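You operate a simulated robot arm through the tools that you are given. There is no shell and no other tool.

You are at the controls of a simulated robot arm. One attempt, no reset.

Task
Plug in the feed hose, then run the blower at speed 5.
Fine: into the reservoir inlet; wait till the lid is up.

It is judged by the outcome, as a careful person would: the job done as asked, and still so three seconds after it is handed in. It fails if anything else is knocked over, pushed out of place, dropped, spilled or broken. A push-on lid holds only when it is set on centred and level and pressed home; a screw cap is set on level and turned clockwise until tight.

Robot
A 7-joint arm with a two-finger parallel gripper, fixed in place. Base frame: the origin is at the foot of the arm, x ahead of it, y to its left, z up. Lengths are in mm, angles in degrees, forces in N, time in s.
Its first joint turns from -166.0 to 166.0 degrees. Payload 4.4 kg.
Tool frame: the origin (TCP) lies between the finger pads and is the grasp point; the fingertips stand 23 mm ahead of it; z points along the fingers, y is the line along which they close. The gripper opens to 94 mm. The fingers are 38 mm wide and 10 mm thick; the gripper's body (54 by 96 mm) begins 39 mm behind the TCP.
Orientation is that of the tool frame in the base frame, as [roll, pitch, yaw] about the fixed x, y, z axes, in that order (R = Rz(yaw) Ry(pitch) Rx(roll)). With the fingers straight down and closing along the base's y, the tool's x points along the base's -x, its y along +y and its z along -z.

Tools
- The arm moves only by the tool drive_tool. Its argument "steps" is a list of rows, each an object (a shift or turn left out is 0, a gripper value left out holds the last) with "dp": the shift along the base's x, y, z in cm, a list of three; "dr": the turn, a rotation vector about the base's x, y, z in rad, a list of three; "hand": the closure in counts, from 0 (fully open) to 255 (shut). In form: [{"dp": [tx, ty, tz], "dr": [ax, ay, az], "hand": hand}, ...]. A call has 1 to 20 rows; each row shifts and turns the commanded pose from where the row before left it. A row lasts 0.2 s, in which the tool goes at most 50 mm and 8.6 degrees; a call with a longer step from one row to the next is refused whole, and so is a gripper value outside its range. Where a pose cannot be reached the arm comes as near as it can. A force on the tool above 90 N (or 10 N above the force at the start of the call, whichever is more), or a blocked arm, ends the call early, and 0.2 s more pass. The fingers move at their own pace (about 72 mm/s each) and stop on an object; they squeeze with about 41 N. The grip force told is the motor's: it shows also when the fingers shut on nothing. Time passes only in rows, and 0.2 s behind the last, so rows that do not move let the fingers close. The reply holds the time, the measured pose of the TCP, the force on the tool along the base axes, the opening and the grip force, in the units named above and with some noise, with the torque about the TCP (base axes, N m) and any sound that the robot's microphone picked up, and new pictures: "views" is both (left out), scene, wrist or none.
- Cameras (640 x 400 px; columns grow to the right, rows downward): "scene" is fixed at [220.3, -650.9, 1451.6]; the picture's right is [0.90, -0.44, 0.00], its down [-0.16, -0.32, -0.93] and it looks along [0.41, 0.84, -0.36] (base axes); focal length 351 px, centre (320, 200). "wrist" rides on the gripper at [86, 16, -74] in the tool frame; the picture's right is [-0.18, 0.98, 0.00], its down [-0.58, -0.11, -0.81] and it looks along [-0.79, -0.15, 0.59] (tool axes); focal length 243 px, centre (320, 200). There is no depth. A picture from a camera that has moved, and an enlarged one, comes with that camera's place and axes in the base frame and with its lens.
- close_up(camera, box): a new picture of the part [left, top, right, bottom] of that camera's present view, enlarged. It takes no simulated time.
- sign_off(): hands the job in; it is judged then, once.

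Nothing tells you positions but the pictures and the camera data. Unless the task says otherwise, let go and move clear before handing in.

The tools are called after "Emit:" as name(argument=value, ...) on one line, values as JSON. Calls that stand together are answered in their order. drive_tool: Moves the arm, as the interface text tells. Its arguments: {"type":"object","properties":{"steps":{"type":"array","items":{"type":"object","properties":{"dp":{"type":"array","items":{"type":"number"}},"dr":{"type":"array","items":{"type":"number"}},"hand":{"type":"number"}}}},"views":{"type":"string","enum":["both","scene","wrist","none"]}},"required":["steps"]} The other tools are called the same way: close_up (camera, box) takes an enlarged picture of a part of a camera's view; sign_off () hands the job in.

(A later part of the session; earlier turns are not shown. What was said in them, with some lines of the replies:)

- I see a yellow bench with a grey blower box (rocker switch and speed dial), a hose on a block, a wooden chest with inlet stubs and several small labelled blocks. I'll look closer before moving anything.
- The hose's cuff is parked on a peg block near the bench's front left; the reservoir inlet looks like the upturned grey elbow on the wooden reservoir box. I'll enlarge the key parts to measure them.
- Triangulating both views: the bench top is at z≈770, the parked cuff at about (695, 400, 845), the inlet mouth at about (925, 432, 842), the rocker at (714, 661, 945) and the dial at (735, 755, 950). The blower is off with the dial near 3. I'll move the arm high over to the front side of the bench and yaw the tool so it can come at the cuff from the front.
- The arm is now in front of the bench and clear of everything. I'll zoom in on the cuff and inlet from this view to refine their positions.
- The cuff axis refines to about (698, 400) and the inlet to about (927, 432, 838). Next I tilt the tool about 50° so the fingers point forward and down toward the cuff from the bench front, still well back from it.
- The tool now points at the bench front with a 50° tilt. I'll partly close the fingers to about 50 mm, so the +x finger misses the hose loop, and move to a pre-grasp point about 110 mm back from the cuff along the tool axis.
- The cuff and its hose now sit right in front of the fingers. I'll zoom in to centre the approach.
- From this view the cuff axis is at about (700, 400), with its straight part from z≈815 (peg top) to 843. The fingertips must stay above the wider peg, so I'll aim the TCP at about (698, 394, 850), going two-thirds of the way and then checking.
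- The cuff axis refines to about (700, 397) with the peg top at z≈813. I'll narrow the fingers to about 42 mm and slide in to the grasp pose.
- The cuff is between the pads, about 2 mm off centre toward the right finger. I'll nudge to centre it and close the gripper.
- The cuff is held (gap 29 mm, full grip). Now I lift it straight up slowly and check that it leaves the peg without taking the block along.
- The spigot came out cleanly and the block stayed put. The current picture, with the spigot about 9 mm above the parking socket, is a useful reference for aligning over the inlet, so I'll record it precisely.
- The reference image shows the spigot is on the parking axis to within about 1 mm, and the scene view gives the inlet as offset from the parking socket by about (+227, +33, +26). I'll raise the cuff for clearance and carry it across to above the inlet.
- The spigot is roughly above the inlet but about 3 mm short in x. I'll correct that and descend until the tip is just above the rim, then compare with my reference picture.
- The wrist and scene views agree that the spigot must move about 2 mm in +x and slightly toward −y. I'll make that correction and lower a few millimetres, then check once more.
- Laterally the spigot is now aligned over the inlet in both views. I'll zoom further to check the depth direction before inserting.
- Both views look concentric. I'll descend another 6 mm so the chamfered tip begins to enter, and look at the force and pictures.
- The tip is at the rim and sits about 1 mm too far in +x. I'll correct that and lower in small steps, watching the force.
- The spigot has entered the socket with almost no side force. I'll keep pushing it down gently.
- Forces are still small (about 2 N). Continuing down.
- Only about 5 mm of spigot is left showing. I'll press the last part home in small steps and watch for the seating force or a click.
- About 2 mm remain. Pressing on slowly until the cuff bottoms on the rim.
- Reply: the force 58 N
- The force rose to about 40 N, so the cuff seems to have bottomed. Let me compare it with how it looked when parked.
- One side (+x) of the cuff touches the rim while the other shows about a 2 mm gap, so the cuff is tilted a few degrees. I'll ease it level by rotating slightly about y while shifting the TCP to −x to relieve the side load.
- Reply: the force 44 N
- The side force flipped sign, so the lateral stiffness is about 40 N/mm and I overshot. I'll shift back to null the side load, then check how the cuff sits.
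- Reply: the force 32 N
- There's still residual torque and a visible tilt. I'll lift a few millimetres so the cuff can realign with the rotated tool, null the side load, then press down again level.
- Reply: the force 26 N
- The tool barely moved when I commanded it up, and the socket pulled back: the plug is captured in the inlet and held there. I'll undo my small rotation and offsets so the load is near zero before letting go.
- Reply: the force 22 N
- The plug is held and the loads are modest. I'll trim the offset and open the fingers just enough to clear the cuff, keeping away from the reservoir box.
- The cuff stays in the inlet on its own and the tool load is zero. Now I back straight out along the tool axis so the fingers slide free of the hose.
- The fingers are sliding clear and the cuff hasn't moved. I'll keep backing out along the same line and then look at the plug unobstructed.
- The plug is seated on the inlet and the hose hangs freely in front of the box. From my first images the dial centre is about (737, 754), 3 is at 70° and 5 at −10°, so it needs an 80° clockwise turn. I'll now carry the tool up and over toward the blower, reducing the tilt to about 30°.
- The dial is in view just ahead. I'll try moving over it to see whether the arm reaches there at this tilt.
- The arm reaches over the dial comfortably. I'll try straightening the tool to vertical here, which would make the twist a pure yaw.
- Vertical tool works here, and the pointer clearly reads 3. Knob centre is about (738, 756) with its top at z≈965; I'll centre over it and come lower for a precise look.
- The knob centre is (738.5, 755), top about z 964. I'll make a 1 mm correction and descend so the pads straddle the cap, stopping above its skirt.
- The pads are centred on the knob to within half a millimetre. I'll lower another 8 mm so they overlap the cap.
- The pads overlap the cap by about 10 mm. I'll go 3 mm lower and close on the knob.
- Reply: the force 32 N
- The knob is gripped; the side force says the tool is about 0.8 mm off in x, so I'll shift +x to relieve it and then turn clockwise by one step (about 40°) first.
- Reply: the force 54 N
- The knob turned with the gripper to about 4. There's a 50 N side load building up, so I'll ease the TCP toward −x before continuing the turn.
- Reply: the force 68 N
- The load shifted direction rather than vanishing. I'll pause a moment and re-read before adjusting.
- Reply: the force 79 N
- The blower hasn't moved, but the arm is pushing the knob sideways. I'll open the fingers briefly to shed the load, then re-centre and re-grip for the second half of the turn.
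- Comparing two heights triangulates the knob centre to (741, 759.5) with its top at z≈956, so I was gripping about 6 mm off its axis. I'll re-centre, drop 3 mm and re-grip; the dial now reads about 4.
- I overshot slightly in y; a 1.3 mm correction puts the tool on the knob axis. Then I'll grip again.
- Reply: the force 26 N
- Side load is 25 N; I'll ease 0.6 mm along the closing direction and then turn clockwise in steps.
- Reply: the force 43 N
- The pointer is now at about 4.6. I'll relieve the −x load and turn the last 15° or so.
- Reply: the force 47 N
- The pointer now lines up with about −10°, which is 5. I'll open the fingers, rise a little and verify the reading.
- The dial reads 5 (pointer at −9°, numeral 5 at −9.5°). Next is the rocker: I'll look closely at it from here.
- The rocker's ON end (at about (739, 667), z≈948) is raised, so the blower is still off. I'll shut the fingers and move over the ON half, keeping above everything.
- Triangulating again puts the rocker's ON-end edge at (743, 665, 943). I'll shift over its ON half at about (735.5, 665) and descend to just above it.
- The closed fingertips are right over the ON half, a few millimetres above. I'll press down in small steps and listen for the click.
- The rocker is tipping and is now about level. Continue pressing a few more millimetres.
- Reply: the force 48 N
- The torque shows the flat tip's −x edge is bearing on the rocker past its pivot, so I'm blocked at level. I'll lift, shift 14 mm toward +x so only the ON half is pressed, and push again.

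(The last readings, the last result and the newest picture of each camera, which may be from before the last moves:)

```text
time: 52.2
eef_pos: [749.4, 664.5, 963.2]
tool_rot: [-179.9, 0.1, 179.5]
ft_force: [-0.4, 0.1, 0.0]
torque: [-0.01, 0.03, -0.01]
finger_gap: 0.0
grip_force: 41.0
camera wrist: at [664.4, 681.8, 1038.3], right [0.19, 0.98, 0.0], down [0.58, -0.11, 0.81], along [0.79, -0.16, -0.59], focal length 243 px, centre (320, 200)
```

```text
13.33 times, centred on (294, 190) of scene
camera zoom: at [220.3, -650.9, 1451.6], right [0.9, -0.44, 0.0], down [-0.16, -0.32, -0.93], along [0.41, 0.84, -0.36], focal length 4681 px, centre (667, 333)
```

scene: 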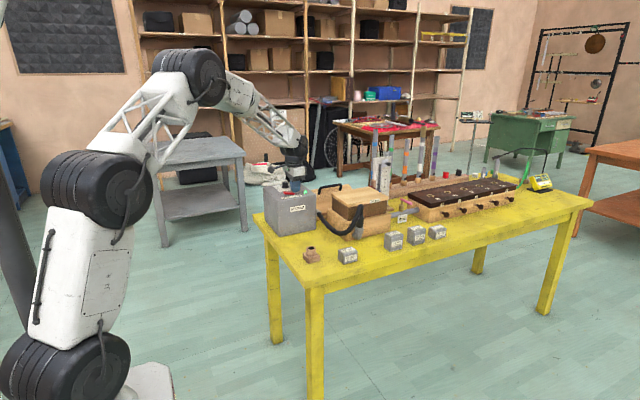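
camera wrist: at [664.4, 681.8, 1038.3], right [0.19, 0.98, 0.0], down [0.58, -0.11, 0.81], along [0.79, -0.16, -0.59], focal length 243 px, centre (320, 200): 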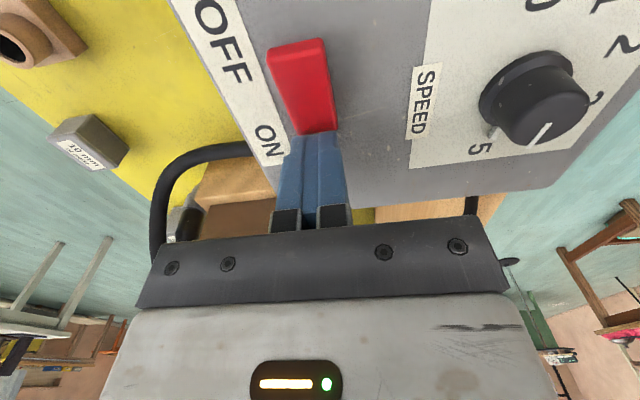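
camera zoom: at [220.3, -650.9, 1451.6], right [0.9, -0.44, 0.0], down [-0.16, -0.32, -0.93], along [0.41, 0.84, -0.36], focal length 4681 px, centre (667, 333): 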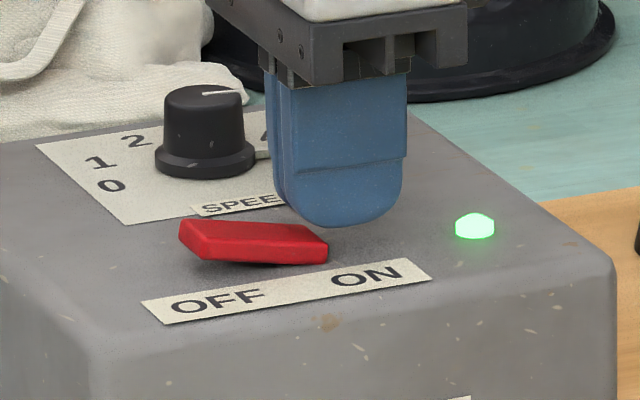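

The rocker flipped to ON, the lamp is lit and the reservoir lid is already rising. I'll lift the tool clear and watch the lid, plug and dial.

Emit:
drive_tool(steps=[{"dp": [0, 0, 2.0]}, {"dp": [0, 0, 3.0]}, {"dp": [0, -1.0, 4.0]}, {"dp": [-2.0, -2.0, 4.0]}, {"dp": [-3.0, -2.0, 3.0]}, {"dp": [0, 0, 0]}])

Emit:
close_up(camera="scene", box=[310, 170, 422, 240])

Emit:
close_up(camera="scene", box=[265, 170, 321, 205])

```text
time: 53.6
eef_pos: [699.9, 615.2, 1122.3]
tool_rot: [-179.8, 0.0, 179.4]
ft_force: [-0.5, 0.0, 0.1]
torque: [0.02, -0.01, -0.02]
finger_gap: 0.0
grip_force: 41.0
camera wrist: at [614.8, 631.5, 1197.8], right [0.19, 0.98, 0.0], down [0.58, -0.11, 0.81], along [0.79, -0.16, -0.59], focal length 243 px, centre (320, 200)
```

scene: 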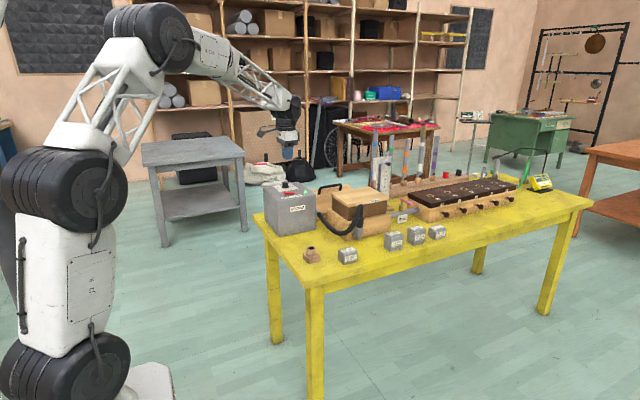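
wrist: 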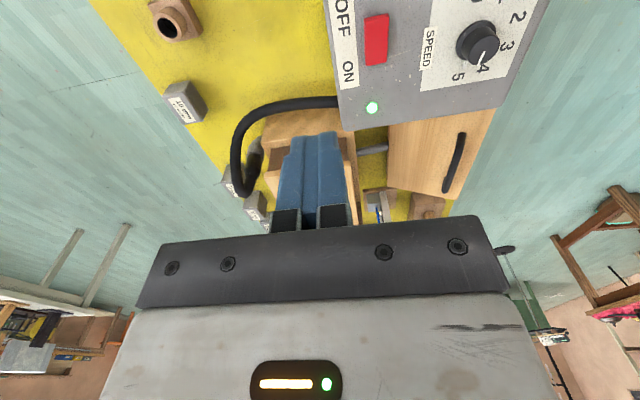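

```text
5.71 times, centred on (366, 205) of scene
camera zoom: at [220.3, -650.9, 1451.6], right [0.9, -0.44, 0.0], down [-0.16, -0.32, -0.93], along [0.41, 0.84, -0.36], focal length 2006 px, centre (57, 171)
```

zoom: 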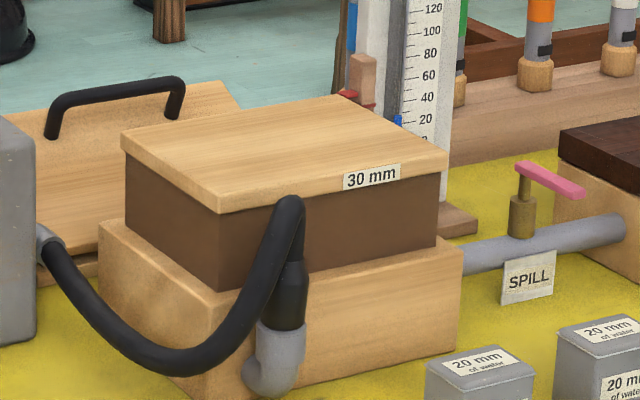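

```text
11.43 times, centred on (293, 188) of scene
camera zoom: at [220.3, -650.9, 1451.6], right [0.9, -0.44, 0.0], down [-0.16, -0.32, -0.93], along [0.41, 0.84, -0.36], focal length 4012 px, centre (629, 343)
```

zoom: 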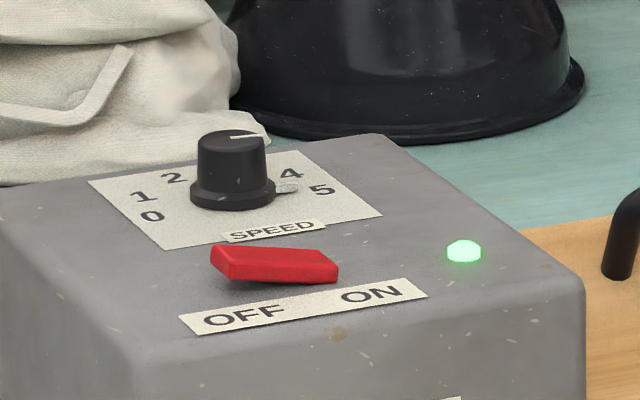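

The lid is rising with the blower on. I'll double-check the dial reading from here and give the lid time to finish.

Emit:
close_up(camera="wrist", box=[430, 0, 530, 90])

Emit:
close_up(camera="scene", box=[273, 174, 305, 194])

Emit:
drive_tool(steps=[{"dp": [0, 0, 0]}, {"dp": [0, 0, 0]}, {"dp": [0, 0, 0]}, {"dp": [0, 0, 0]}, {"dp": [0, 0, 0]}], views="scene")

Emit:
close_up(camera="scene", box=[310, 170, 422, 240])

```text
4.44 times, centred on (480, 45) of wrist
camera zoom: at [614.8, 631.5, 1197.8], right [0.19, 0.98, 0.0], down [0.58, -0.11, 0.81], along [0.79, -0.16, -0.59], focal length 1078 px, centre (-391, 889)
```

zoom: 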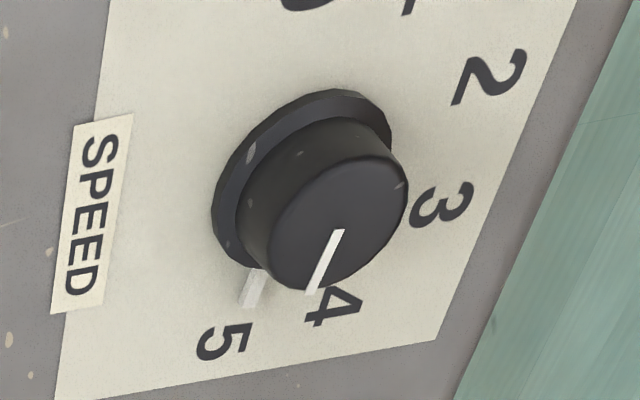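

```text
16.00 times, centred on (289, 184) of scene
camera zoom: at [220.3, -650.9, 1451.6], right [0.9, -0.44, 0.0], down [-0.16, -0.32, -0.93], along [0.41, 0.84, -0.36], focal length 5617 px, centre (816, 456)
```

zoom: 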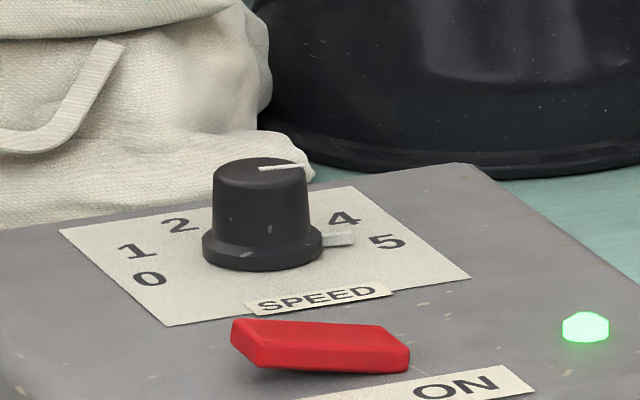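

```text
time: 54.8
eef_pos: [699.7, 614.5, 1123.8]
tool_rot: [180.0, 0.0, 179.4]
ft_force: [-0.4, 0.1, 0.5]
torque: [-0.01, -0.01, -0.03]
finger_gap: 0.1
grip_force: 40.6
```

scene: 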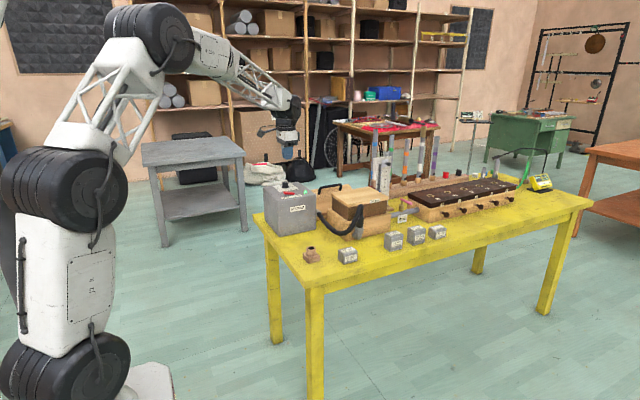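

```text
5.71 times, centred on (366, 205) of scene
camera zoom: at [220.3, -650.9, 1451.6], right [0.9, -0.44, 0.0], down [-0.16, -0.32, -0.93], along [0.41, 0.84, -0.36], focal length 2006 px, centre (57, 171)
```

zoom: 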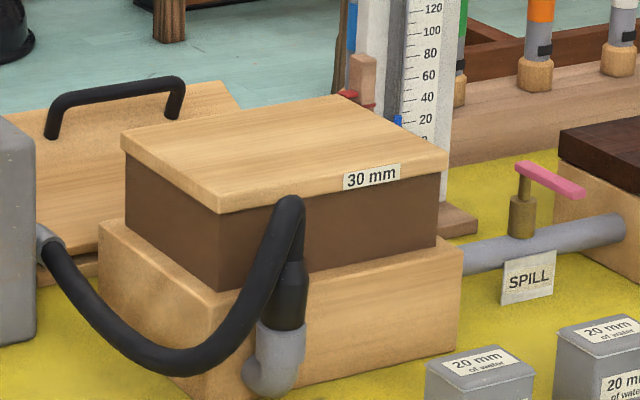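

The pointer tab lines up with 5 (within about 1–2°). The lid looks steady; I'll look at the lid, its indicator post and the gauge more closely.

Emit:
close_up(camera="scene", box=[355, 150, 411, 190])

Emit:
close_up(camera="scene", box=[340, 205, 380, 240])

Emit:
close_up(camera="scene", box=[480, 140, 580, 210])

```text
10.00 times, centred on (383, 170) of scene
camera zoom: at [220.3, -650.9, 1451.6], right [0.9, -0.44, 0.0], down [-0.16, -0.32, -0.93], along [0.41, 0.84, -0.36], focal length 3511 px, centre (-310, 500)
```

zoom: 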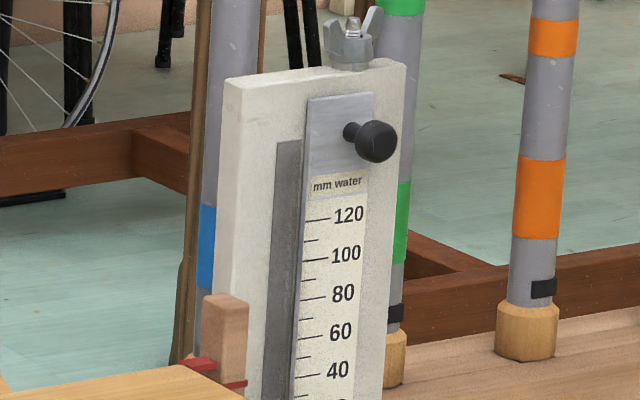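

```text
11.43 times, centred on (360, 222) of scene
camera zoom: at [220.3, -650.9, 1451.6], right [0.9, -0.44, 0.0], down [-0.16, -0.32, -0.93], along [0.41, 0.84, -0.36], focal length 4012 px, centre (-137, -57)
```

zoom: 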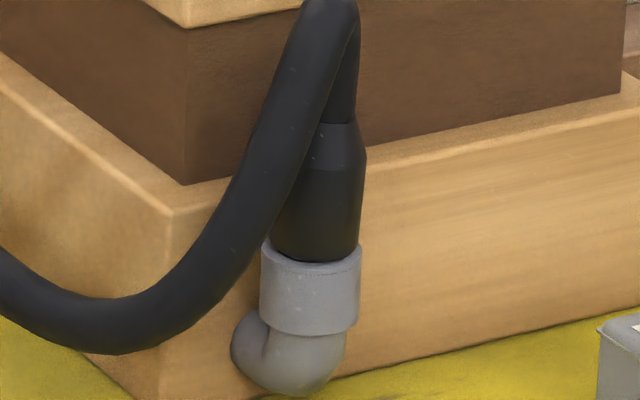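

```text
5.71 times, centred on (530, 175) of scene
camera zoom: at [220.3, -650.9, 1451.6], right [0.9, -0.44, 0.0], down [-0.16, -0.32, -0.93], along [0.41, 0.84, -0.36], focal length 2006 px, centre (-880, 343)
```

zoom: 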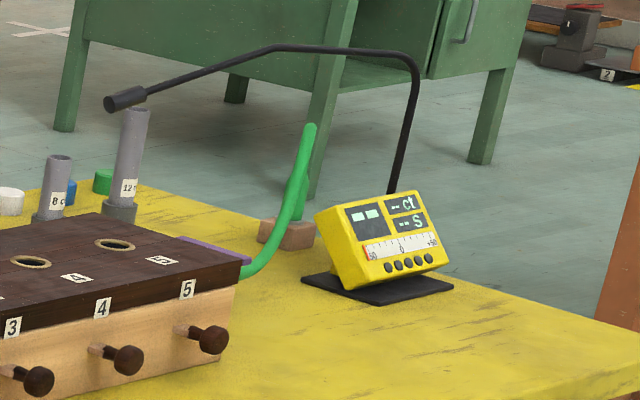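

The lid's red pointer is up by the post's red mark, the cuff is seated in the inlet, and the lamp is on. I'll move the arm clear toward its starting place and wait to confirm everything holds.

Emit:
drive_tool(steps=[{"dp": [-3.0, -2.0, 2.5], "hand": 200}, {"dp": [-3.0, -2.0, 2.5]}, {"dp": [-3.0, -2.0, 2.5], "hand": 100}, {"dp": [-3.0, -2.0, 2.5]}, {"dp": [-2.0, -2.0, 1.0], "hand": 0}, {"dp": [0, 0, 0]}, {"dp": [0, 0, 0]}, {"dp": [0, 0, 0]}, {"dp": [0, 0, 0]}, {"dp": [0, 0, 0]}, {"dp": [0, 0, 0]}, {"dp": [0, 0, 0]}, {"dp": [0, 0, 0]}, {"dp": [0, 0, 0]}, {"dp": [0, 0, 0]}])

Emit:
close_up(camera="scene", box=[310, 170, 422, 240])

Emit:
close_up(camera="scene", box=[355, 170, 411, 205])

Emit:
close_up(camera="scene", box=[250, 160, 362, 270])

```text
time: 58.0
eef_pos: [559.2, 515.7, 1232.3]
tool_rot: [180.0, 0.0, 179.5]
ft_force: [-0.6, 0.1, 0.6]
torque: [-0.01, -0.01, 0.0]
finger_gap: 94.0
grip_force: 0.1
camera wrist: at [473.0, 532.4, 1307.2], right [0.19, 0.98, 0.0], down [0.58, -0.11, 0.81], along [0.79, -0.16, -0.59], focal length 243 px, centre (320, 200)
```

scene: 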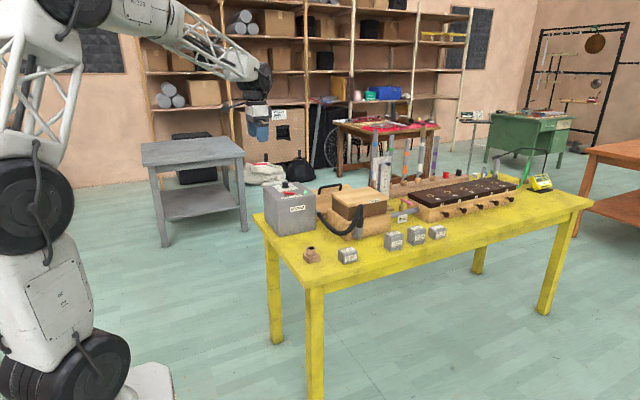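
wrist: 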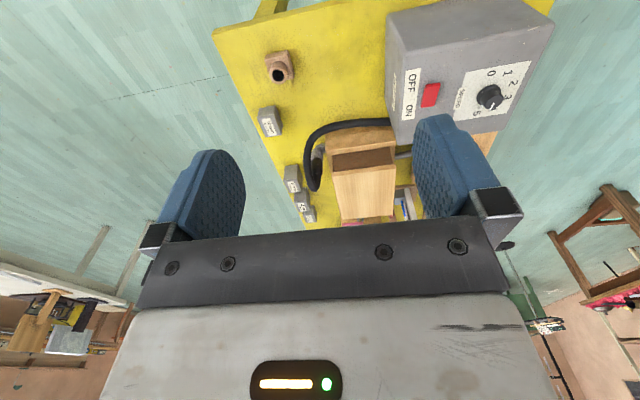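

```text
5.71 times, centred on (366, 205) of scene
camera zoom: at [220.3, -650.9, 1451.6], right [0.9, -0.44, 0.0], down [-0.16, -0.32, -0.93], along [0.41, 0.84, -0.36], focal length 2006 px, centre (57, 171)
```

zoom: 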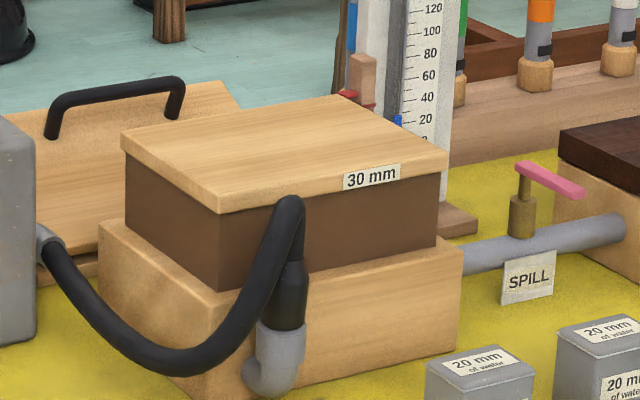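

```text
11.43 times, centred on (383, 188) of scene
camera zoom: at [220.3, -650.9, 1451.6], right [0.9, -0.44, 0.0], down [-0.16, -0.32, -0.93], along [0.41, 0.84, -0.36], focal length 4012 px, centre (-400, 343)
```

zoom: 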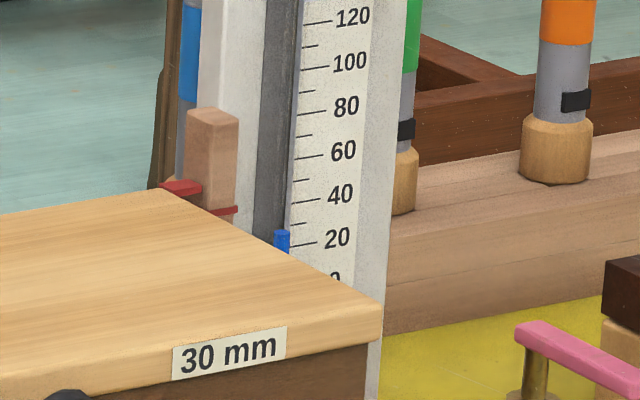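

```text
3.64 times, centred on (306, 215) of scene
camera zoom: at [220.3, -650.9, 1451.6], right [0.9, -0.44, 0.0], down [-0.16, -0.32, -0.93], along [0.41, 0.84, -0.36], focal length 1277 px, centre (371, 146)
```

zoom: 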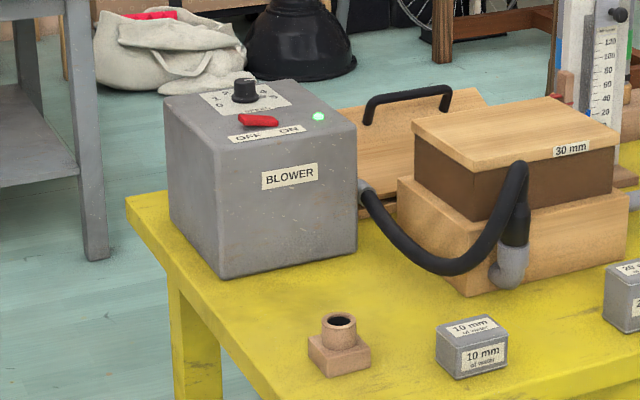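

The feed hose is seated in the reservoir inlet and the blower is on, with its lamp lit and the dial at 5. The lid has been up and steady for several seconds, nothing else has shifted, and the arm is clear, so I'm handing the job in.

Emit:
sign_off()

```text
The job is handed in.
```

The feed hose is plugged into the reservoir inlet and the blower is running with its dial at 5. I waited until the lid was up before handing the job in. It then held steady in every picture over about four seconds.

- **Plug:** the hose end went in a few degrees off straight, leaving about a 2 mm gap on one side of the rim. It held when I pulled on it and stayed put after I let go.
- **Blower:** the rocker is on ON and its lamp is lit. The dial pointer is within about 2° of the 5.
- **Dial:** turning it put up to about 75 N sideways on the knob, but the blower did not shift.
- **Everything else:** nothing else looked moved or knocked over, and the arm is back near where it started with the gripper open.
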